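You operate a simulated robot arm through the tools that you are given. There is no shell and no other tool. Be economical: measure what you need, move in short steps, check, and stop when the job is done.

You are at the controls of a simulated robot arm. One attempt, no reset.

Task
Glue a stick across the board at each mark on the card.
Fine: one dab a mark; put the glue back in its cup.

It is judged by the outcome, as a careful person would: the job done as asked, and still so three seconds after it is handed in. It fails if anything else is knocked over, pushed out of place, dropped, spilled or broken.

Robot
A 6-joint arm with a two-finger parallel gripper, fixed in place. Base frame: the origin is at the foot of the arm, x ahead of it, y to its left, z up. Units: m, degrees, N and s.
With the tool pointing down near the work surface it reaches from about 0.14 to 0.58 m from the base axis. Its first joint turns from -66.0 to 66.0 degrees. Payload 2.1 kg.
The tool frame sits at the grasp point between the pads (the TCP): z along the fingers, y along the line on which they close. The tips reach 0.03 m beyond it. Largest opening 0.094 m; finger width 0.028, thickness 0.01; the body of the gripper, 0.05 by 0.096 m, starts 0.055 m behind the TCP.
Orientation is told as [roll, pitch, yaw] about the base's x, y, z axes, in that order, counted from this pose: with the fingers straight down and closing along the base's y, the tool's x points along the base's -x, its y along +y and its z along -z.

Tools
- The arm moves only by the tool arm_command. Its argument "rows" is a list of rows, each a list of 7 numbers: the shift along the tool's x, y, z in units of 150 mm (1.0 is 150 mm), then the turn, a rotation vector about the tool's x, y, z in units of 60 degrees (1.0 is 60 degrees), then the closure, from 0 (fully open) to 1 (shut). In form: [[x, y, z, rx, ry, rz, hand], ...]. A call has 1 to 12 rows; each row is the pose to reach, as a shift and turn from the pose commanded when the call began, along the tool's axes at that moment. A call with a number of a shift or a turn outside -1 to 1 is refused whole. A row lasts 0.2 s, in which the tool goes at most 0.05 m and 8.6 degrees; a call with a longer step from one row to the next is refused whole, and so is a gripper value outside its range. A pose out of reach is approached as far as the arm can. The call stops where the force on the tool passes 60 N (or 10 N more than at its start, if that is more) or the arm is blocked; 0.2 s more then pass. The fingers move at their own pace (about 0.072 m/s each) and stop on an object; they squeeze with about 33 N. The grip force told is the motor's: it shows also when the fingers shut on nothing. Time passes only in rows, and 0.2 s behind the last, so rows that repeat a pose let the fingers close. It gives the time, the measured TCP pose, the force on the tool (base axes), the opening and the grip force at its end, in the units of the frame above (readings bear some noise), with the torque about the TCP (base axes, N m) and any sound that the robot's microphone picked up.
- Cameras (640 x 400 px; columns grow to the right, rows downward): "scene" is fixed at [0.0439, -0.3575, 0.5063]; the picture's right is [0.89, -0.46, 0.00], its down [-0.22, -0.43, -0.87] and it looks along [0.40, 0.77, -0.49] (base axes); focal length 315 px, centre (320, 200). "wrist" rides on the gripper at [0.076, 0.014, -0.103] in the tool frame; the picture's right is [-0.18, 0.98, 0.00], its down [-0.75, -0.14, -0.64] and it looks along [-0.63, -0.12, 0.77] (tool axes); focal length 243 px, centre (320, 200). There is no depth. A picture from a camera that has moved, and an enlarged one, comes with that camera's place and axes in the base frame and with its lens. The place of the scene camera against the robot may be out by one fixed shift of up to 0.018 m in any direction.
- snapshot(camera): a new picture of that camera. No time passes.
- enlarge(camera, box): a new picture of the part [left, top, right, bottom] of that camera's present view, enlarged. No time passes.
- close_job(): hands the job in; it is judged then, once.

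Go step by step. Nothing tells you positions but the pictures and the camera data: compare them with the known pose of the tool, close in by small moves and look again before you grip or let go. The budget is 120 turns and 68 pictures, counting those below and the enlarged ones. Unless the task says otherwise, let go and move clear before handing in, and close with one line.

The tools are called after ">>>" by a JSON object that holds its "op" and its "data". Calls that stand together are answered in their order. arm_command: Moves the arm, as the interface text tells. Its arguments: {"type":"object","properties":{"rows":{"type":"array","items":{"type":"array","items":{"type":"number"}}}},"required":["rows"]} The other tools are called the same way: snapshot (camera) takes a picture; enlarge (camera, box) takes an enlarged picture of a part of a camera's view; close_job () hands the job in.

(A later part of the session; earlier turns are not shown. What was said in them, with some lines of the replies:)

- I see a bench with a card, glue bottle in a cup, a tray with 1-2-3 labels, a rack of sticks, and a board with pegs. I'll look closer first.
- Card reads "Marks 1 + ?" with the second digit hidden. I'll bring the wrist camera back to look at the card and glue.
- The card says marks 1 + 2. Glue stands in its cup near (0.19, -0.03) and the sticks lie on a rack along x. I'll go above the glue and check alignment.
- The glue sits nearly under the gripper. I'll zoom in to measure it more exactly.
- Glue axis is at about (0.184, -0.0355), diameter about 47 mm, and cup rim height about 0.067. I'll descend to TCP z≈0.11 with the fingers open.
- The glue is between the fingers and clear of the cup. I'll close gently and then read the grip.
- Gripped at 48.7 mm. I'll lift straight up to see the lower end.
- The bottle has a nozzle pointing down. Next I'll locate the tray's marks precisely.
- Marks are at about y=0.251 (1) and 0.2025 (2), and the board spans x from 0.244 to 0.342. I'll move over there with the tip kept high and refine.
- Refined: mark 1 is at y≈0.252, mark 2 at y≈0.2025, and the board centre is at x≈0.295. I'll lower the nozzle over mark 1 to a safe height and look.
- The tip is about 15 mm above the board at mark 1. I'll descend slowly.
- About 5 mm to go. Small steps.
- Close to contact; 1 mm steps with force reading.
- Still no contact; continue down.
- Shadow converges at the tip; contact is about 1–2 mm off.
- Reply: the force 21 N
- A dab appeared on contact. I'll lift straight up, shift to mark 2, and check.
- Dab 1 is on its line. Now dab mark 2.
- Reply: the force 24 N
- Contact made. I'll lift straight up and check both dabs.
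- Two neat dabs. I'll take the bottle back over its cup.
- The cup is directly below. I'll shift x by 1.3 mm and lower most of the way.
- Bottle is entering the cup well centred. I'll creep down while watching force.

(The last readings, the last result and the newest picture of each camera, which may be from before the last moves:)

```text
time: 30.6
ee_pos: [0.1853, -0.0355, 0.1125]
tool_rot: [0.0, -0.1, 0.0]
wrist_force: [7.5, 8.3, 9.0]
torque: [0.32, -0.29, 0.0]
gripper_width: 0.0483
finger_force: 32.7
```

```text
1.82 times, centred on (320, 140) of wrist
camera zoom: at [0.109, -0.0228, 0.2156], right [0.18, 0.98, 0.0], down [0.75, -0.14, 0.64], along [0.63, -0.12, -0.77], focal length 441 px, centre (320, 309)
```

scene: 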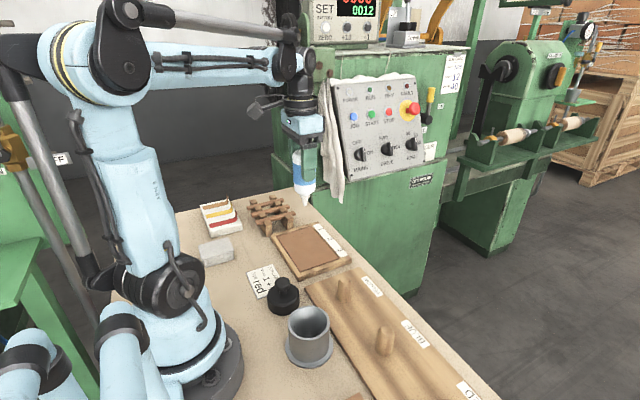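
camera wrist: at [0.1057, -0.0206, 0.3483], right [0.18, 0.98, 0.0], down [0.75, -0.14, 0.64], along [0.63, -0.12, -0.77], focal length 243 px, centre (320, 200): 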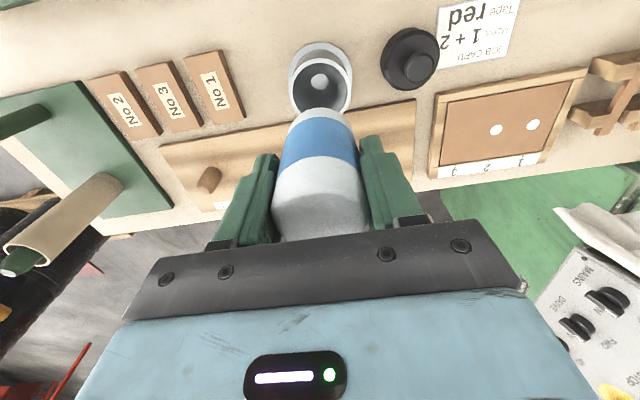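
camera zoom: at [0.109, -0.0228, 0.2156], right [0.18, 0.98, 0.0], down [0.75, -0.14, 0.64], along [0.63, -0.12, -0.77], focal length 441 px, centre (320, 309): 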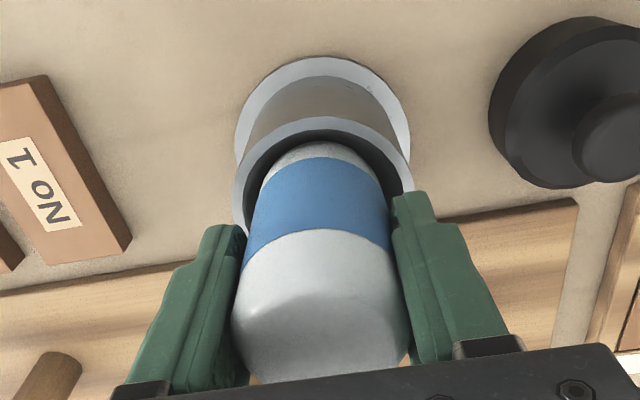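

The bottle is seated on the cup's floor (same height as at pick-up). I'll open gradually.

>>> {"op": "arm_command", "data": {"rows": [[0, 0, 0, 0, 0, 0, 0.47], [0, 0, 0, 0, 0, 0, 0.4], [0, 0, 0, 0, 0, 0, 0.2], [0, 0, 0, 0, 0, 0, 0], [0, 0, 0, 0, 0, 0, 0], [0, 0, 0, 0, 0, 0, 0]]}}

>>> {"op": "snapshot", "data": {"camera": "wrist"}}

```text
time: 32.0
ee_pos: [0.1863, -0.0361, 0.1127]
tool_rot: [0.0, 0.1, 0.0]
wrist_force: [0.1, -0.9, -0.4]
torque: [-0.03, 0.0, -0.01]
gripper_width: 0.0938
finger_force: 0.0
```

```text
26 pictures are left
camera wrist: at [0.1087, -0.0229, 0.2154], right [0.18, 0.98, 0.0], down [0.75, -0.14, 0.64], along [0.63, -0.12, -0.77], focal length 243 px, centre (320, 200)
```

wrist: 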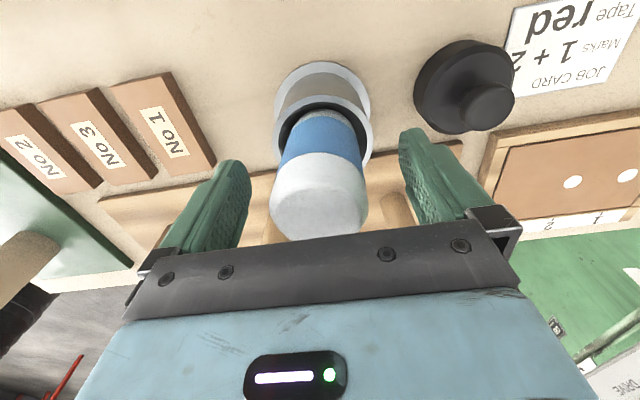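

The bottle stands in its cup. I'll rise and go over the stick rack.

>>> {"op": "arm_command", "data": {"rows": [[0, 0, -0.15, 0, 0, 0, 0], [0, 0, -0.4, 0, 0, 0, 0], [0, 0, -0.65, 0, 0, 0, 0], [0, 0, -0.9, 0, 0, 0, 0], [-0.1, 0.25, -0.9, 0, 0, 0, 0], [-0.2, 0.5, -0.9, 0, 0, 0, 0], [-0.3, 0.75, -0.9, 0, 0, 0, 0], [-0.4, 1.0, -0.9, 0, 0, 0, 0], [-0.4, 1.0, -0.9, 0, 0, 0, 0]]}}

>>> {"op": "arm_command", "data": {"rows": [[0, 0.25, 0, 0, 0, 0, 0], [0, 0.5, 0, 0, 0, 0, 0], [0, 0.75, 0, 0, 0, 0, 0], [0, 1.0, 0.1, 0, 0, 0, 0.3], [0, 1.0, 0.2, 0, 0, 0, 0.5], [0, 1.0, 0.2, 0, 0, 0, 0.6]]}}

>>> {"op": "snapshot", "data": {"camera": "wrist"}}

>>> {"op": "snapshot", "data": {"camera": "scene"}}

```text
time: 34.0
ee_pos: [0.2463, 0.1153, 0.2475]
tool_rot: [0.1, 0.0, 0.0]
wrist_force: [-0.4, -0.4, 0.0]
torque: [-0.03, -0.03, 0.01]
gripper_width: 0.0941
finger_force: 0.0
```

```text
time: 35.4
ee_pos: [0.2456, 0.2637, 0.218]
tool_rot: [0.0, 0.0, -0.1]
wrist_force: [0.2, 1.1, -0.1]
torque: [-0.01, 0.01, 0.0]
gripper_width: 0.0376
finger_force: 0.0
```

```text
25 pictures are left
camera wrist: at [0.1702, 0.2768, 0.32], right [0.18, 0.98, 0.0], down [0.75, -0.14, 0.64], along [0.63, -0.12, -0.77], focal length 243 px, centre (320, 200)
```

wrist: 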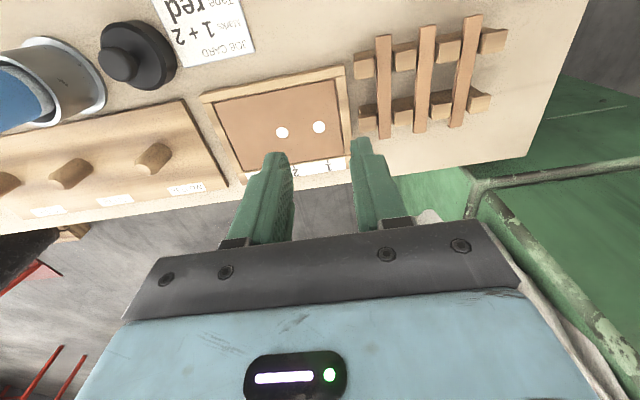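

```text
24 pictures are left
```

scene: 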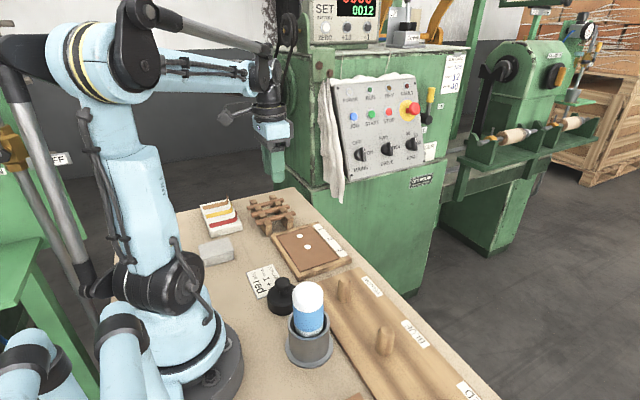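

>>> {"op": "arm_command", "data": {"rows": [[-0.05, 0.2, 0.1, 0, 0, 0, 0.65], [-0.097, 0.41, 0.2, 0, 0, 0, 0.65], [-0.097, 0.41, 0.4, 0, 0, 0, 0.65], [-0.097, 0.41, 0.45, 0, 0, 0, 0.65], [-0.097, 0.41, 0.45, 0, 0, 0, 0.65]]}}

>>> {"op": "snapshot", "data": {"camera": "wrist"}}

>>> {"op": "enlarge", "data": {"camera": "scene", "box": [220, 160, 340, 260]}}

```text
time: 36.6
ee_pos: [0.2598, 0.3245, 0.1501]
tool_rot: [0.1, 0.1, 0.0]
wrist_force: [-0.8, -0.6, 0.8]
torque: [0.0, -0.01, -0.03]
gripper_width: 0.033
finger_force: 0.1
```

```text
23 pictures are left
camera wrist: at [0.1838, 0.3389, 0.2526], right [0.18, 0.98, 0.0], down [0.75, -0.14, 0.64], along [0.63, -0.12, -0.77], focal length 243 px, centre (320, 200)
```

wrist: 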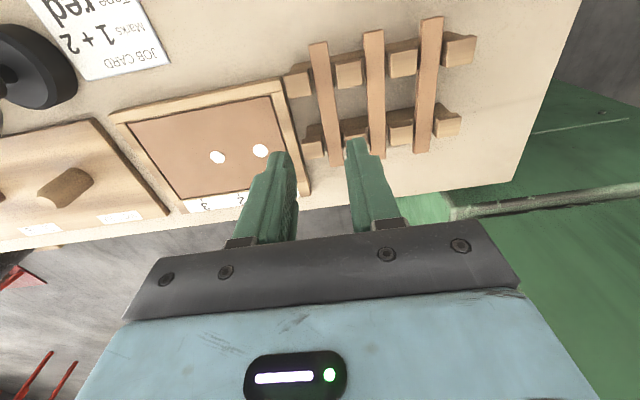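

```text
4.00 times, centred on (280, 210) of scene
camera zoom: at [0.0439, -0.3575, 0.5063], right [0.89, -0.46, 0.0], down [-0.22, -0.43, -0.87], along [0.4, 0.77, -0.49], focal length 1260 px, centre (480, 160)
```

zoom: 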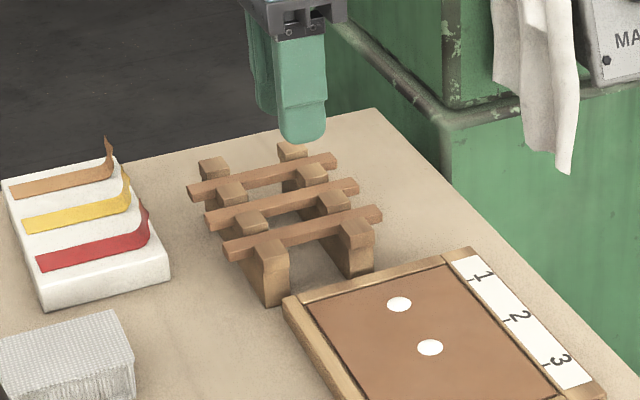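

>>> {"op": "enlarge", "data": {"camera": "wrist", "box": [270, 20, 450, 180]}}

```text
2.50 times, centred on (360, 100) of wrist
camera zoom: at [0.1838, 0.3389, 0.2526], right [0.18, 0.98, 0.0], down [0.75, -0.14, 0.64], along [0.63, -0.12, -0.77], focal length 606 px, centre (220, 450)
```

zoom: 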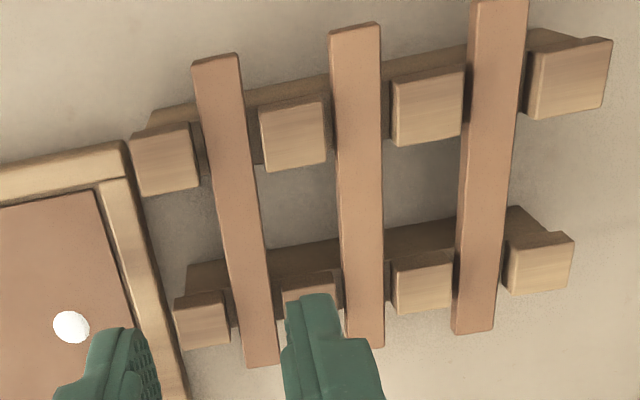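

Stick 1 is at y≈0.332, centred at x≈0.264, with its top around z≈0.035. I'll align over it and lower partway for a check.

>>> {"op": "arm_command", "data": {"rows": [[-0.026, 0.049, 0.1, 0, 0, 0, 0.65], [-0.026, 0.049, 0.25, 0, 0, 0, 0.65], [-0.026, 0.049, 0.4, 0, 0, 0, 0.65], [-0.026, 0.049, 0.53, 0, 0, 0, 0.65], [-0.026, 0.049, 0.53, 0, 0, 0, 0.65]]}}

>>> {"op": "enlarge", "data": {"camera": "scene", "box": [235, 175, 315, 235]}}

>>> {"op": "snapshot", "data": {"camera": "wrist"}}

```text
time: 37.8
ee_pos: [0.2644, 0.3333, 0.0711]
tool_rot: [0.0, 0.1, 0.0]
wrist_force: [-0.1, -0.2, 0.6]
torque: [-0.02, -0.01, -0.03]
gripper_width: 0.033
finger_force: 0.1
```

```text
6.67 times, centred on (275, 205) of scene
camera zoom: at [0.0439, -0.3575, 0.5063], right [0.89, -0.46, 0.0], down [-0.22, -0.43, -0.87], along [0.4, 0.77, -0.49], focal length 2100 px, centre (620, 167)
```

zoom: 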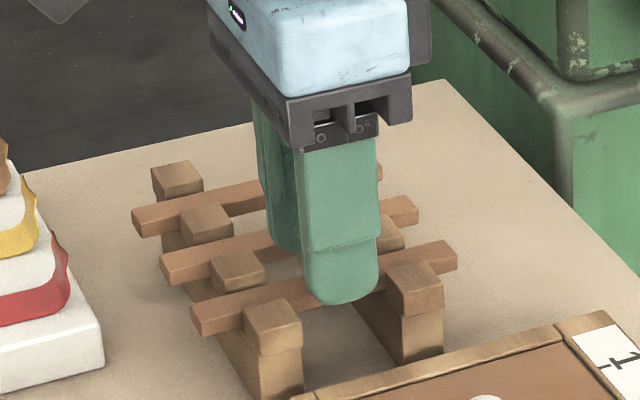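

```text
19 pictures are left
camera wrist: at [0.188, 0.3461, 0.1748], right [0.18, 0.98, 0.0], down [0.75, -0.14, 0.64], along [0.63, -0.12, -0.77], focal length 243 px, centre (320, 200)
```

wrist: 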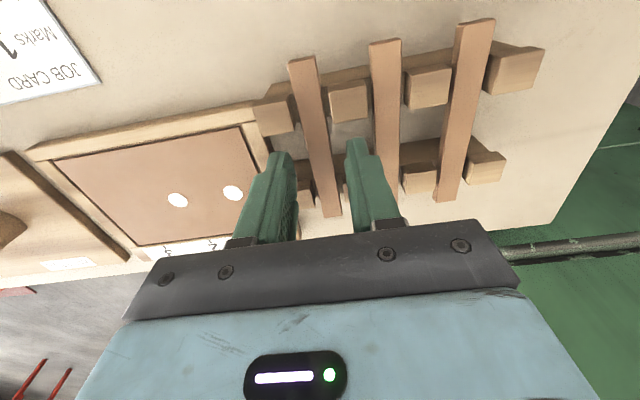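

The stick is centred between the fingertips, and in the scene view the tips look a few mm below its top. I'll go 3.5 mm lower and close; the width will confirm the grasp.

>>> {"op": "arm_command", "data": {"rows": [[0, 0, 0.023, 0, 0, 0, 0.65], [0, 0, 0.023, 0, 0, 0, 0.8], [0, 0, 0.023, 0, 0, 0, 1], [0, 0, 0.023, 0, 0, 0, 1]]}}

>>> {"op": "enlarge", "data": {"camera": "scene", "box": [235, 175, 315, 235]}}

```text
time: 38.8
ee_pos: [0.2652, 0.3323, 0.0687]
tool_rot: [-0.1, 0.1, 0.0]
wrist_force: [-0.1, 0.0, 0.6]
torque: [-0.02, 0.01, 0.01]
gripper_width: 0.0
finger_force: 32.3
```

```text
6.67 times, centred on (275, 205) of scene
camera zoom: at [0.0439, -0.3575, 0.5063], right [0.89, -0.46, 0.0], down [-0.22, -0.43, -0.87], along [0.4, 0.77, -0.49], focal length 2100 px, centre (620, 167)
```

zoom: 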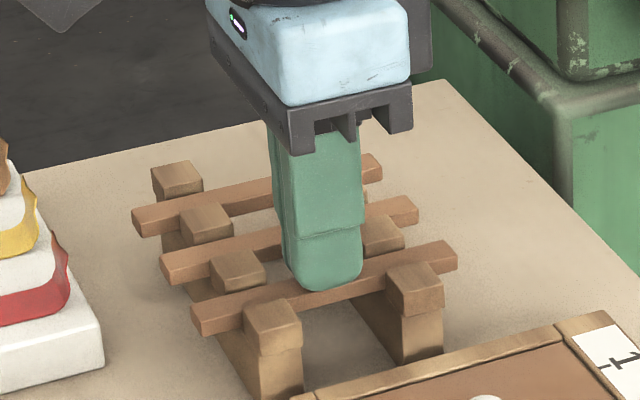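

Closed above the stick, harmless: the stick top really is near 0.034. I'll reopen, go down to TCP z≈0.058, and close again.

>>> {"op": "arm_command", "data": {"rows": [[0, 0, 0, 0, 0, 0, 0.65], [0, 0, 0, 0, 0, 0, 0.65], [0, 0, 0, 0, 0, 0, 0.65], [0, 0, 0.03, 0, 0, 0, 0.65], [0, 0, 0.068, 0, 0, 0, 0.65], [0, 0, 0.068, 0, 0, 0, 0.65]]}}

>>> {"op": "enlarge", "data": {"camera": "scene", "box": [235, 175, 315, 235]}}

```text
time: 40.2
ee_pos: [0.2638, 0.3321, 0.0578]
tool_rot: [0.1, 0.0, -0.1]
wrist_force: [1.0, -0.4, -0.2]
torque: [0.04, -0.02, -0.02]
gripper_width: 0.0328
finger_force: 0.1
```

```text
6.67 times, centred on (275, 205) of scene
camera zoom: at [0.0439, -0.3575, 0.5063], right [0.89, -0.46, 0.0], down [-0.22, -0.43, -0.87], along [0.4, 0.77, -0.49], focal length 2100 px, centre (620, 167)
```

zoom: 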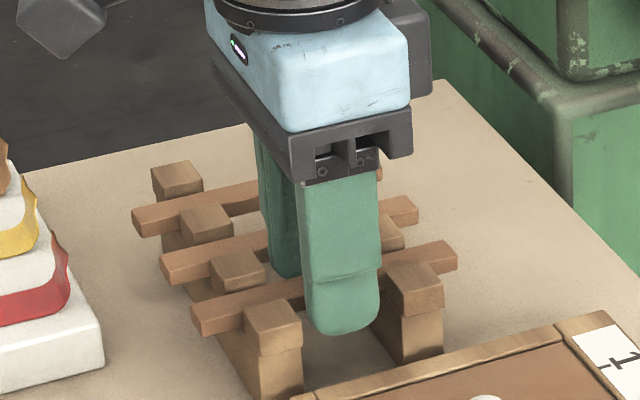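

>>> {"op": "arm_command", "data": {"rows": [[0, 0, 0, 0, 0, 0, 0.8], [0, 0, 0, 0, 0, 0, 1], [0, 0, 0, 0, 0, 0, 1]]}}

>>> {"op": "enlarge", "data": {"camera": "scene", "box": [235, 175, 315, 235]}}

```text
time: 41.0
ee_pos: [0.2638, 0.3323, 0.0575]
tool_rot: [0.0, 0.0, -0.1]
wrist_force: [0.6, 0.4, 0.2]
torque: [0.02, -0.02, -0.03]
gripper_width: 0.0133
finger_force: 32.6
```

```text
6.67 times, centred on (275, 205) of scene
camera zoom: at [0.0439, -0.3575, 0.5063], right [0.89, -0.46, 0.0], down [-0.22, -0.43, -0.87], along [0.4, 0.77, -0.49], focal length 2100 px, centre (620, 167)
```

zoom: 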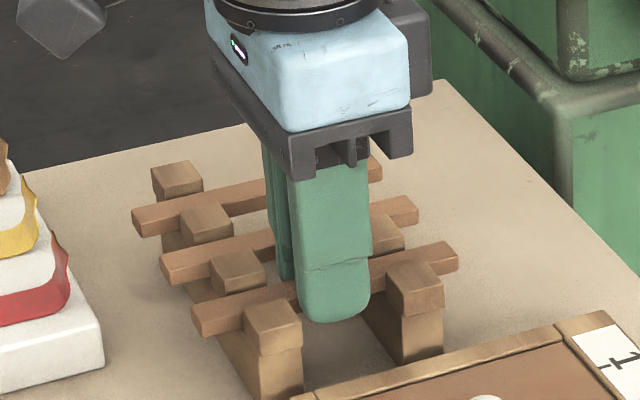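

Gripped at 13.3 mm, but the tips seem to stick out ~2 mm below the stick. I'll regrip 3.5 mm higher so they won't touch the board.

>>> {"op": "arm_command", "data": {"rows": [[0, 0, 0, 0, 0, 0, 0.7], [0, 0, 0, 0, 0, 0, 0.7], [0, 0, -0.023, 0, 0, 0, 0.7], [0, 0, -0.023, 0, 0, 0, 0.7], [0, 0, -0.023, 0, 0, 0, 1], [0, 0, -0.023, 0, 0, 0, 1], [0, 0, -0.023, 0, 0, 0, 1]]}}

>>> {"op": "arm_command", "data": {"rows": [[0, 0, -0.1, 0, 0, 0, 1], [0, 0, -0.25, 0, 0, 0, 1], [0, 0, -0.4, 0, 0, 0, 1], [0, 0, -0.4, 0, 0, 0, 1]]}}

>>> {"op": "enlarge", "data": {"camera": "scene", "box": [220, 140, 340, 240]}}

```text
time: 42.6
ee_pos: [0.2632, 0.332, 0.0604]
tool_rot: [0.0, 0.1, 0.0]
wrist_force: [0.8, -0.7, -1.1]
torque: [0.03, 0.01, 0.04]
gripper_width: 0.0134
finger_force: 33.2
```

```text
time: 43.6
ee_pos: [0.2648, 0.3323, 0.12]
tool_rot: [0.0, 0.0, 0.1]
wrist_force: [0.2, -0.6, -0.4]
torque: [-0.02, 0.0, 0.01]
gripper_width: 0.0131
finger_force: 33.1
```

```text
4.00 times, centred on (280, 190) of scene
camera zoom: at [0.0439, -0.3575, 0.5063], right [0.89, -0.46, 0.0], down [-0.22, -0.43, -0.87], along [0.4, 0.77, -0.49], focal length 1260 px, centre (480, 240)
```

zoom: 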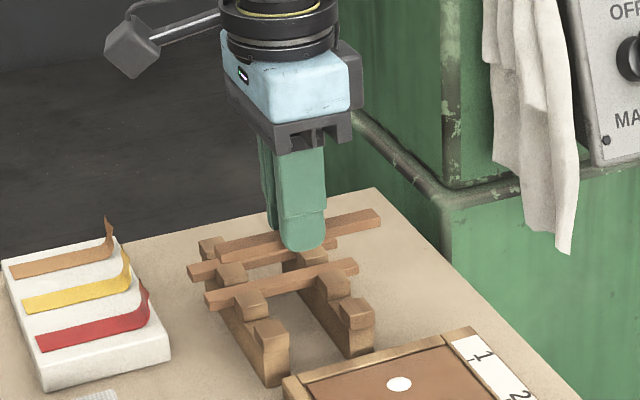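

Stick 1 is held level. I'll carry it to mark 1 and hover above the board.

>>> {"op": "arm_command", "data": {"rows": [[-0.07, -0.18, 0, 0, 0, 0, 1], [-0.14, -0.36, 0, 0, 0, 0, 1], [-0.2, -0.533, 0, 0, 0, 0, 1], [-0.2, -0.533, 0.15, 0, 0, 0, 1], [-0.2, -0.533, 0.3, 0, 0, 0, 1], [-0.2, -0.533, 0.38, 0, 0, 0, 1], [-0.2, -0.533, 0.38, 0, 0, 0, 1]]}}

>>> {"op": "enlarge", "data": {"camera": "scene", "box": [255, 195, 355, 275]}}

>>> {"op": "snapshot", "data": {"camera": "wrist"}}

```text
time: 45.2
ee_pos: [0.2933, 0.2552, 0.0628]
tool_rot: [0.0, 0.0, 0.0]
wrist_force: [0.2, 0.6, 0.2]
torque: [0.0, -0.02, 0.01]
gripper_width: 0.0132
finger_force: 33.3
```

```text
5.00 times, centred on (305, 235) of scene
camera zoom: at [0.0439, -0.3575, 0.5063], right [0.89, -0.46, 0.0], down [-0.22, -0.43, -0.87], along [0.4, 0.77, -0.49], focal length 1575 px, centre (395, 25)
```

zoom: 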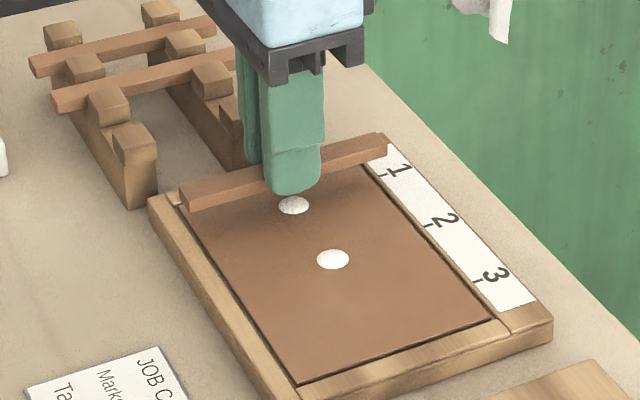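

```text
13 pictures are left
camera wrist: at [0.2176, 0.2675, 0.1662], right [0.18, 0.98, 0.0], down [0.75, -0.14, 0.64], along [0.63, -0.12, -0.77], focal length 243 px, centre (320, 200)
```

wrist: 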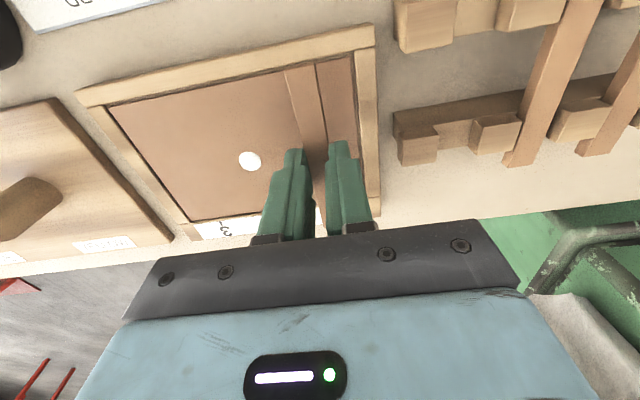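

Stick lies right above dab 1 (reading y≈0.2525–0.255). I'll descend in small steps and re-read.

>>> {"op": "arm_command", "data": {"rows": [[0, 0, 0.02, 0, 0, 0, 1], [0, 0, 0.04, 0, 0, 0, 1], [0, 0, 0.04, 0, 0, 0, 1]]}}

>>> {"op": "arm_command", "data": {"rows": [[0, 0, 0.007, 0, 0, 0, 1], [0, 0, 0.013, 0, 0, 0, 1], [0, 0, 0.013, 0, 0, 0, 1]]}}

>>> {"op": "enlarge", "data": {"camera": "scene", "box": [265, 205, 345, 265]}}

```text
time: 46.0
ee_pos: [0.2941, 0.2539, 0.0571]
tool_rot: [-0.1, 0.0, -0.1]
wrist_force: [0.0, -0.5, 0.1]
torque: [0.0, -0.01, 0.01]
gripper_width: 0.0132
finger_force: 32.8
```

```text
time: 46.8
ee_pos: [0.2945, 0.2538, 0.056]
tool_rot: [-0.1, 0.0, 0.0]
wrist_force: [0.4, -0.3, -0.7]
torque: [-0.02, 0.03, 0.02]
gripper_width: 0.0135
finger_force: 32.9
```

```text
6.67 times, centred on (305, 235) of scene
camera zoom: at [0.0439, -0.3575, 0.5063], right [0.89, -0.46, 0.0], down [-0.22, -0.43, -0.87], along [0.4, 0.77, -0.49], focal length 2100 px, centre (420, -33)
```

zoom: 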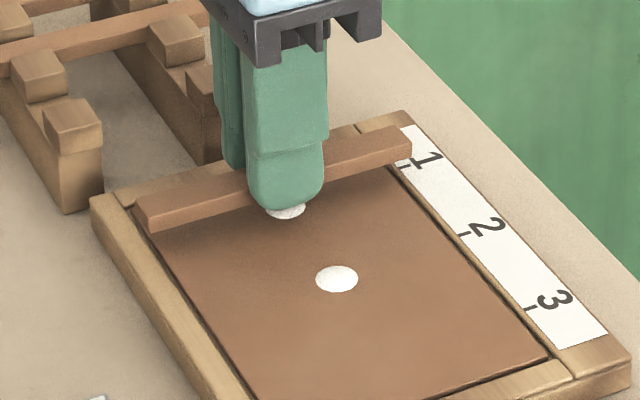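

Shift y by −1.5 mm, and go lower.

>>> {"op": "arm_command", "data": {"rows": [[0, -0.01, 0.008, 0, 0, 0, 1], [0, -0.01, 0.016, 0, 0, 0, 1], [0, -0.01, 0.02, 0, 0, 0, 1], [0, -0.01, 0.02, 0, 0, 0, 1]]}}

>>> {"op": "arm_command", "data": {"rows": [[0, 0, 0.007, 0, 0, 0, 1], [0, 0, 0.007, 0, 0, 0, 1]]}}

>>> {"op": "arm_command", "data": {"rows": [[0, 0, 0.007, 0, 0, 0, 1], [0, 0, 0.007, 0, 0, 0, 1]]}}

>>> {"op": "enlarge", "data": {"camera": "scene", "box": [265, 205, 345, 265]}}

```text
time: 47.8
ee_pos: [0.2927, 0.2525, 0.0524]
tool_rot: [-0.1, 0.0, 0.0]
wrist_force: [-0.6, -0.5, 0.1]
torque: [-0.02, 0.03, 0.01]
gripper_width: 0.0134
finger_force: 32.6
```

```text
time: 48.4
ee_pos: [0.2936, 0.2518, 0.0522]
tool_rot: [-0.1, 0.1, 0.1]
wrist_force: [-0.2, 0.3, 0.2]
torque: [0.0, -0.02, 0.0]
gripper_width: 0.0135
finger_force: 33.0
```

```text
time: 49.0
ee_pos: [0.2931, 0.2529, 0.051]
tool_rot: [0.0, 0.0, 0.0]
wrist_force: [0.0, -0.4, -0.3]
torque: [0.02, 0.02, 0.02]
gripper_width: 0.0133
finger_force: 32.5
```

```text
6.67 times, centred on (305, 235) of scene
camera zoom: at [0.0439, -0.3575, 0.5063], right [0.89, -0.46, 0.0], down [-0.22, -0.43, -0.87], along [0.4, 0.77, -0.49], focal length 2100 px, centre (420, -33)
```

zoom: 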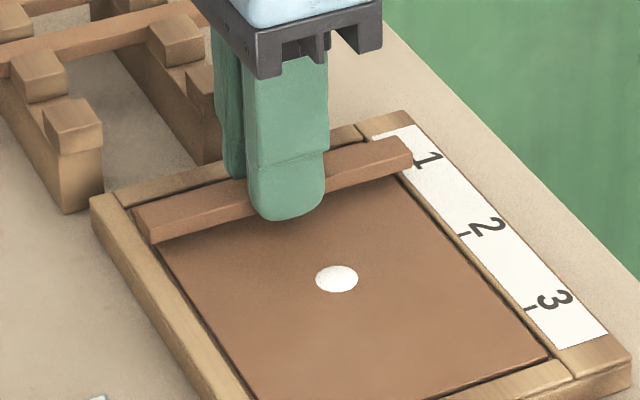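

>>> {"op": "arm_command", "data": {"rows": [[0, 0, 0.007, 0, 0, 0, 1], [0, 0, 0.007, 0, 0, 0, 1]]}}

>>> {"op": "arm_command", "data": {"rows": [[0, 0, 0.007, 0, 0, 0, 1], [0, 0, 0.007, 0, 0, 0, 1]]}}

>>> {"op": "arm_command", "data": {"rows": [[0, 0, 0.007, 0, 0, 0, 1], [0, 0, 0.007, 0, 0, 0, 1]]}}

```text
time: 49.6
ee_pos: [0.2945, 0.2521, 0.0495]
tool_rot: [0.0, 0.1, 0.0]
wrist_force: [0.6, -0.2, 0.0]
torque: [0.01, 0.0, 0.0]
gripper_width: 0.0132
finger_force: 33.0
```

```text
time: 50.2
ee_pos: [0.2947, 0.2523, 0.0488]
tool_rot: [0.0, 0.0, 0.0]
wrist_force: [-0.6, 0.4, 0.2]
torque: [0.04, 0.01, 0.04]
gripper_width: 0.0134
finger_force: 33.0
```

```text
time: 50.8
ee_pos: [0.2942, 0.2519, 0.048]
tool_rot: [0.0, 0.0, 0.0]
wrist_force: [0.0, 0.4, 0.1]
torque: [0.02, 0.03, 0.01]
gripper_width: 0.0134
finger_force: 32.9
```

>>> {"op": "arm_command", "data": {"rows": [[0, 0, 0.007, 0, 0, 0, 1], [0, 0, 0.007, 0, 0, 0, 1]]}}

>>> {"op": "arm_command", "data": {"rows": [[0, 0, 0.007, 0, 0, 0, 1], [0, 0, 0.007, 0, 0, 0, 1]]}}

>>> {"op": "enlarge", "data": {"camera": "scene", "box": [265, 205, 345, 265]}}

```text
time: 51.4
ee_pos: [0.2941, 0.251, 0.0469]
tool_rot: [-0.1, 0.0, 0.0]
wrist_force: [0.6, 0.4, 0.1]
torque: [0.01, 0.0, 0.02]
gripper_width: 0.0133
finger_force: 33.0
```

```text
time: 52.0
ee_pos: [0.2942, 0.2525, 0.0453]
tool_rot: [0.0, -0.1, 0.0]
wrist_force: [1.5, -1.6, 19.3]
torque: [-0.06, 0.0, -0.01]
gripper_width: 0.0133
finger_force: 32.6
```

```text
6.67 times, centred on (305, 235) of scene
camera zoom: at [0.0438, -0.3575, 0.5063], right [0.89, -0.46, 0.0], down [-0.22, -0.43, -0.87], along [0.4, 0.78, -0.49], focal length 2100 px, centre (420, -33)
```

zoom: 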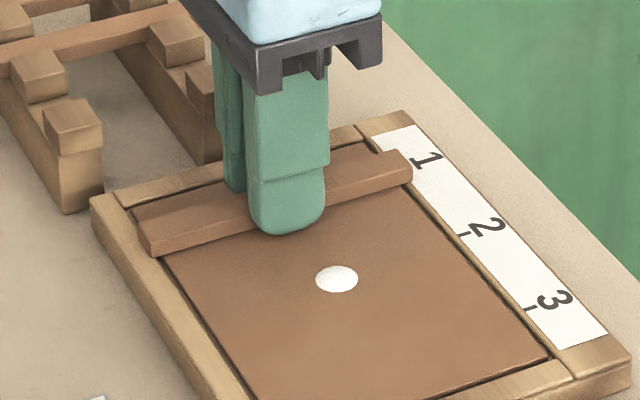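

Firm contact (19 N) at TCP z=0.0455. I'll hold briefly, release, and lift.

>>> {"op": "arm_command", "data": {"rows": [[0, 0, 0, 0, 0, 0, 1], [0, 0, 0, 0, 0, 0, 1], [0, 0, 0, 0, 0, 0, 1], [0, 0, 0, 0, 0, 0, 1], [0, 0, 0, 0, 0, 0, 1], [0, 0, 0, 0, 0, 0, 0.8], [0, 0, 0, 0, 0, 0, 0.65], [0, 0, 0, 0, 0, 0, 0.65], [0, 0, -0.1, 0, 0, 0, 0.65], [0, 0, -0.35, 0, 0, 0, 0.65], [0, 0, -0.55, 0, 0, 0, 0.65], [0, 0, -0.55, 0, 0, 0, 0.65]]}}

>>> {"op": "enlarge", "data": {"camera": "scene", "box": [245, 185, 345, 265]}}

```text
time: 54.6
ee_pos: [0.2945, 0.2521, 0.1276]
tool_rot: [0.0, 0.0, 0.0]
wrist_force: [0.2, -0.1, 0.1]
torque: [-0.01, -0.04, 0.01]
gripper_width: 0.033
finger_force: 0.1
```

```text
5.00 times, centred on (295, 225) of scene
camera zoom: at [0.0439, -0.3575, 0.5063], right [0.89, -0.46, 0.0], down [-0.22, -0.43, -0.87], along [0.4, 0.77, -0.49], focal length 1575 px, centre (445, 75)
```

zoom: 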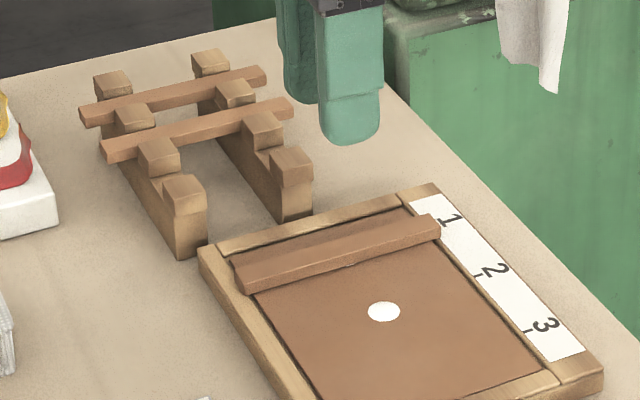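

Stick 1 sits nicely across mark 1. Next is stick 2 at y≈0.373; I'll move above it and check.

>>> {"op": "arm_command", "data": {"rows": [[0.05, 0.2, 0, 0, 0, 0, 0.65], [0.1, 0.4, 0, 0, 0, 0, 0.65], [0.15, 0.6, 0, 0, 0, 0, 0.65], [0.203, 0.806, 0, 0, 0, 0, 0.65], [0.203, 0.806, 0.2, 0, 0, 0, 0.65], [0.203, 0.806, 0.35, 0, 0, 0, 0.65], [0.203, 0.806, 0.35, 0, 0, 0, 0.65]]}}

>>> {"op": "enlarge", "data": {"camera": "wrist", "box": [220, 10, 470, 240]}}

```text
time: 56.2
ee_pos: [0.2632, 0.3697, 0.0741]
tool_rot: [0.0, 0.0, 0.0]
wrist_force: [-0.4, 0.0, 0.3]
torque: [-0.02, -0.01, 0.01]
gripper_width: 0.033
finger_force: 0.2
```

```text
1.74 times, centred on (345, 125) of wrist
camera zoom: at [0.1857, 0.3824, 0.1769], right [0.18, 0.98, 0.0], down [0.75, -0.14, 0.64], along [0.63, -0.12, -0.77], focal length 422 px, centre (276, 330)
```

zoom: 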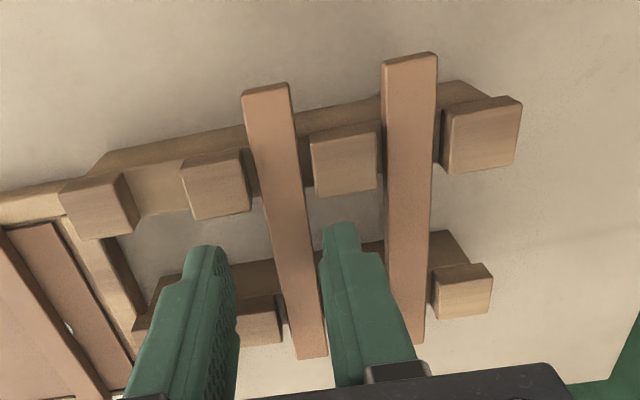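

Stick is ~4 mm further in +y. I'll correct, lower to z≈0.0605, and grip.

>>> {"op": "arm_command", "data": {"rows": [[0, 0.027, 0, 0, 0, 0, 0.65], [0, 0.027, 0.04, 0, 0, 0, 0.65], [0, 0.027, 0.088, 0, 0, 0, 0.65], [0, 0.027, 0.088, 0, 0, 0, 0.65]]}}

>>> {"op": "arm_command", "data": {"rows": [[0, 0, 0, 0, 0, 0, 0.8], [0, 0, 0, 0, 0, 0, 1], [0, 0, 0, 0, 0, 0, 1]]}}

```text
time: 57.2
ee_pos: [0.2623, 0.3738, 0.0632]
tool_rot: [0.0, 0.0, 0.1]
wrist_force: [0.3, 0.4, 0.1]
torque: [-0.02, 0.02, 0.02]
gripper_width: 0.0326
finger_force: 0.3
```

```text
time: 58.0
ee_pos: [0.2623, 0.3747, 0.0629]
tool_rot: [0.0, 0.0, 0.0]
wrist_force: [-0.3, 0.8, 1.3]
torque: [0.01, 0.03, -0.02]
gripper_width: 0.0133
finger_force: 32.9
```

Gripped, but about 2 mm shallower than stick 1. I'll regrip 2 mm lower, then lift.

>>> {"op": "arm_command", "data": {"rows": [[0, 0, 0, 0, 0, 0, 0.7], [0, 0, 0, 0, 0, 0, 0.7], [0, 0, 0.015, 0, 0, 0, 0.7], [0, 0, 0.015, 0, 0, 0, 0.7], [0, 0, 0.015, 0, 0, 0, 1], [0, 0, 0.015, 0, 0, 0, 1], [0, 0, 0.015, 0, 0, 0, 1]]}}

>>> {"op": "arm_command", "data": {"rows": [[0, 0, -0.1, 0, 0, 0, 1], [0, 0, -0.25, 0, 0, 0, 1], [0, 0, -0.4, 0, 0, 0, 1], [0, 0, -0.4, 0, 0, 0, 1]]}}

>>> {"op": "enlarge", "data": {"camera": "scene", "box": [220, 140, 340, 240]}}

```text
time: 59.6
ee_pos: [0.2627, 0.3744, 0.0606]
tool_rot: [0.0, 0.1, -0.1]
wrist_force: [0.5, -0.9, 0.1]
torque: [0.0, -0.01, 0.01]
gripper_width: 0.0131
finger_force: 32.9
```

```text
time: 60.6
ee_pos: [0.2627, 0.3764, 0.1211]
tool_rot: [0.0, 0.0, 0.0]
wrist_force: [0.2, 0.3, 0.7]
torque: [-0.01, -0.03, -0.02]
gripper_width: 0.0132
finger_force: 32.6
```

```text
4.00 times, centred on (280, 190) of scene
camera zoom: at [0.0439, -0.3575, 0.5063], right [0.89, -0.46, 0.0], down [-0.22, -0.43, -0.87], along [0.4, 0.77, -0.49], focal length 1260 px, centre (480, 240)
```

zoom: 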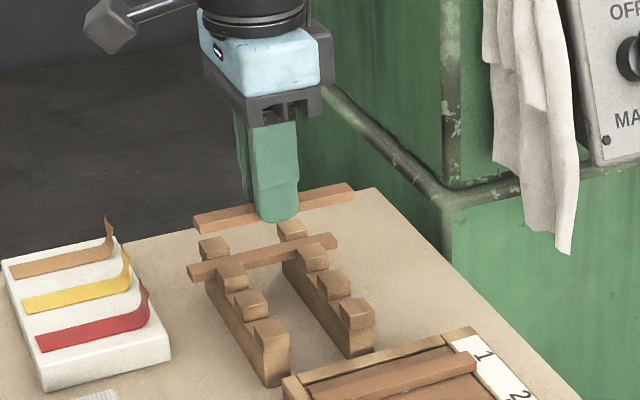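

Stick 2 is held level. Carry to mark 2.

>>> {"op": "arm_command", "data": {"rows": [[-0.05, -0.2, 0, 0, 0, 0, 1], [-0.1, -0.4, 0, 0, 0, 0, 1], [-0.15, -0.6, 0, 0, 0, 0, 1], [-0.2, -0.8, 0, 0, 0, 0, 1], [-0.2, -0.8, 0, 0, 0, 0, 1]]}}

>>> {"op": "arm_command", "data": {"rows": [[0, -0.18, 0, 0, 0, 0, 1], [0, -0.35, 0, 0, 0, 0, 1], [0, -0.35, 0.15, 0, 0, 0, 1], [0, -0.35, 0.3, 0, 0, 0, 1], [0, -0.35, 0.38, 0, 0, 0, 1], [0, -0.35, 0.38, 0, 0, 0, 1]]}}

>>> {"op": "arm_command", "data": {"rows": [[0, 0, 0.01, 0, 0, 0, 1], [0, 0, 0.01, 0, 0, 0, 1]]}}

>>> {"op": "enlarge", "data": {"camera": "scene", "box": [265, 205, 345, 265]}}

```text
time: 61.8
ee_pos: [0.2921, 0.2552, 0.1208]
tool_rot: [-0.1, 0.1, 0.0]
wrist_force: [0.6, 0.7, 0.0]
torque: [0.0, 0.01, -0.02]
gripper_width: 0.0135
finger_force: 32.8
```

```text
time: 63.2
ee_pos: [0.2943, 0.205, 0.0607]
tool_rot: [0.0, 0.0, 0.0]
wrist_force: [0.0, 0.2, 0.6]
torque: [0.02, -0.01, -0.03]
gripper_width: 0.0132
finger_force: 33.0
```

```text
time: 63.8
ee_pos: [0.2935, 0.2039, 0.06]
tool_rot: [0.0, 0.0, 0.1]
wrist_force: [0.4, -0.2, -0.1]
torque: [0.01, 0.0, 0.0]
gripper_width: 0.0133
finger_force: 33.6
```

```text
6.67 times, centred on (305, 235) of scene
camera zoom: at [0.0439, -0.3575, 0.5063], right [0.89, -0.46, 0.0], down [-0.22, -0.43, -0.87], along [0.4, 0.77, -0.49], focal length 2100 px, centre (420, -33)
```

zoom: 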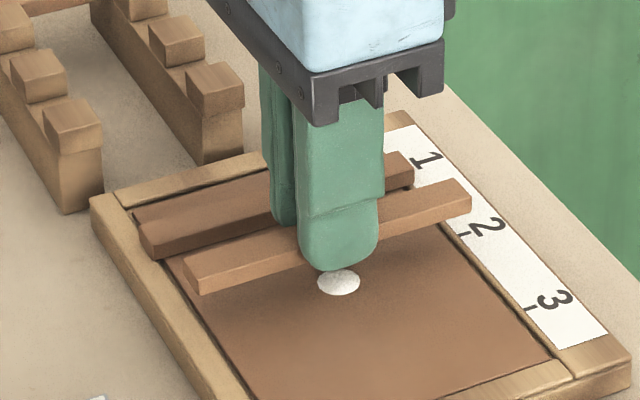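

Shift y −2 mm, lower to just above contact.

>>> {"op": "arm_command", "data": {"rows": [[0, -0.013, 0.02, 0, 0, 0, 1], [0, -0.013, 0.04, 0, 0, 0, 1], [0, -0.013, 0.06, 0, 0, 0, 1], [0, -0.013, 0.073, 0, 0, 0, 1], [0, -0.013, 0.073, 0, 0, 0, 1]]}}

>>> {"op": "arm_command", "data": {"rows": [[0, 0, 0.007, 0, 0, 0, 1], [0, 0, 0.007, 0, 0, 0, 1]]}}

>>> {"op": "arm_command", "data": {"rows": [[0, 0, 0.007, 0, 0, 0, 1], [0, 0, 0.007, 0, 0, 0, 1]]}}

```text
time: 65.0
ee_pos: [0.2935, 0.2019, 0.0497]
tool_rot: [0.0, 0.1, 0.1]
wrist_force: [0.7, 0.3, 0.2]
torque: [0.04, 0.01, -0.03]
gripper_width: 0.0133
finger_force: 33.3
```

```text
time: 65.6
ee_pos: [0.2929, 0.2018, 0.0493]
tool_rot: [0.0, 0.0, 0.1]
wrist_force: [-0.2, 0.1, -0.4]
torque: [0.02, 0.01, 0.0]
gripper_width: 0.0132
finger_force: 32.8
```

```text
time: 66.2
ee_pos: [0.2924, 0.2013, 0.0481]
tool_rot: [0.0, 0.0, 0.0]
wrist_force: [0.5, -0.2, 0.0]
torque: [-0.02, 0.02, -0.04]
gripper_width: 0.0135
finger_force: 32.7
```

>>> {"op": "arm_command", "data": {"rows": [[0, 0, 0.007, 0, 0, 0, 1], [0, 0, 0.007, 0, 0, 0, 1]]}}

>>> {"op": "arm_command", "data": {"rows": [[0, 0, 0.007, 0, 0, 0, 1], [0, 0, 0.007, 0, 0, 0, 1]]}}

```text
time: 66.8
ee_pos: [0.2937, 0.2025, 0.0475]
tool_rot: [0.0, 0.0, -0.1]
wrist_force: [0.2, -0.2, -0.1]
torque: [0.05, 0.01, 0.03]
gripper_width: 0.0136
finger_force: 33.0
```

```text
time: 67.4
ee_pos: [0.2935, 0.2017, 0.0475]
tool_rot: [0.0, -0.1, 0.0]
wrist_force: [-0.4, 1.3, 1.3]
torque: [0.03, -0.01, -0.03]
gripper_width: 0.0132
finger_force: 33.1
```

>>> {"op": "arm_command", "data": {"rows": [[0, 0, 0.007, 0, 0, 0, 1], [0, 0, 0.007, 0, 0, 0, 1]]}}

>>> {"op": "enlarge", "data": {"camera": "scene", "box": [265, 205, 345, 265]}}

```text
time: 68.0
ee_pos: [0.2937, 0.2021, 0.0459]
tool_rot: [0.1, 0.1, -0.1]
wrist_force: [-6.4, 2.7, 29.9]
torque: [0.09, 0.2, 0.04]
gripper_width: 0.0135
finger_force: 33.4
```

```text
6.67 times, centred on (305, 235) of scene
camera zoom: at [0.0438, -0.3575, 0.5063], right [0.89, -0.46, 0.0], down [-0.22, -0.43, -0.87], along [0.4, 0.78, -0.49], focal length 2100 px, centre (420, -33)
```

zoom: 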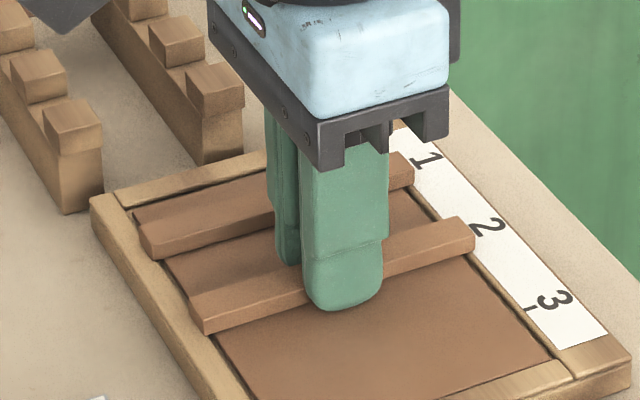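

Firm contact (30 N) with stick 2 seated at mark 2. Hold, release, lift clear.

>>> {"op": "arm_command", "data": {"rows": [[0, 0, 0, 0, 0, 0, 1], [0, 0, 0, 0, 0, 0, 1], [0, 0, 0, 0, 0, 0, 1], [0, 0, 0, 0, 0, 0, 1], [0, 0, 0, 0, 0, 0, 1], [0, 0, 0, 0, 0, 0, 0.8], [0, 0, 0, 0, 0, 0, 0.65], [0, 0, 0, 0, 0, 0, 0.65], [0, 0, -0.1, 0, 0, 0, 0.65], [0, 0, -0.35, 0, 0, 0, 0.65], [0, 0, -0.65, 0, 0, 0, 0.65], [0, 0, -0.95, 0, 0, 0, 0.65]]}}

>>> {"op": "snapshot", "data": {"camera": "scene"}}

>>> {"op": "enlarge", "data": {"camera": "scene", "box": [245, 195, 355, 285]}}

```text
time: 70.6
ee_pos: [0.2909, 0.1994, 0.188]
tool_rot: [0.0, 0.0, 0.0]
wrist_force: [0.1, 0.2, -0.3]
torque: [0.01, -0.03, 0.01]
gripper_width: 0.0328
finger_force: 0.0
```

```text
4 pictures are left
```

scene: 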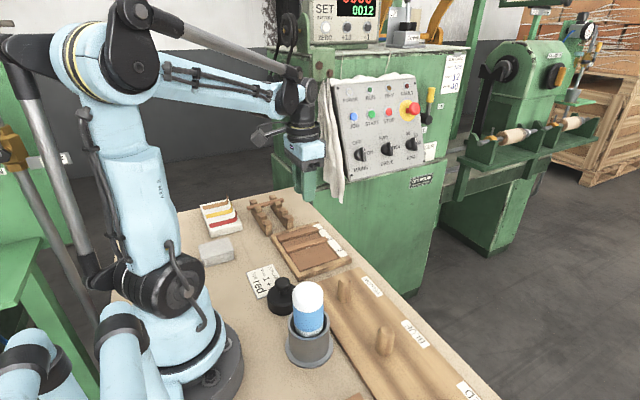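

```text
4.44 times, centred on (300, 240) of scene
camera zoom: at [0.0439, -0.3575, 0.5063], right [0.89, -0.46, 0.0], down [-0.22, -0.43, -0.87], along [0.4, 0.77, -0.49], focal length 1400 px, centre (409, 22)
```

zoom: 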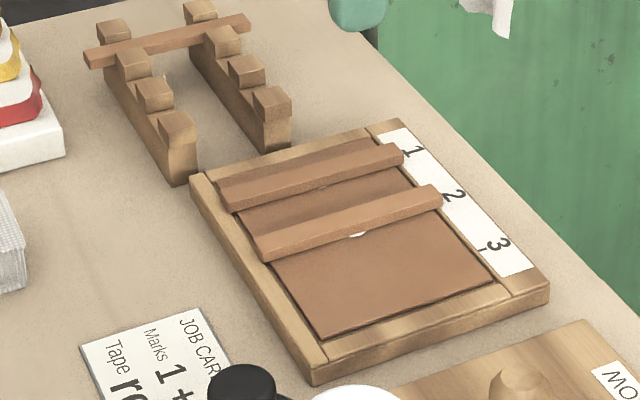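

Both sticks lie straight across the board on their dabs at marks 1 and 2. The glue is back in its cup, the third stick is still in the rack, and the arm is clear, so I'll hand in.

>>> {"op": "close_job", "data": {}}

```text
The job is handed in.
```

Sticks are glued across the board at marks 1 and 2, with one dab each, and the glue is back in its cup.
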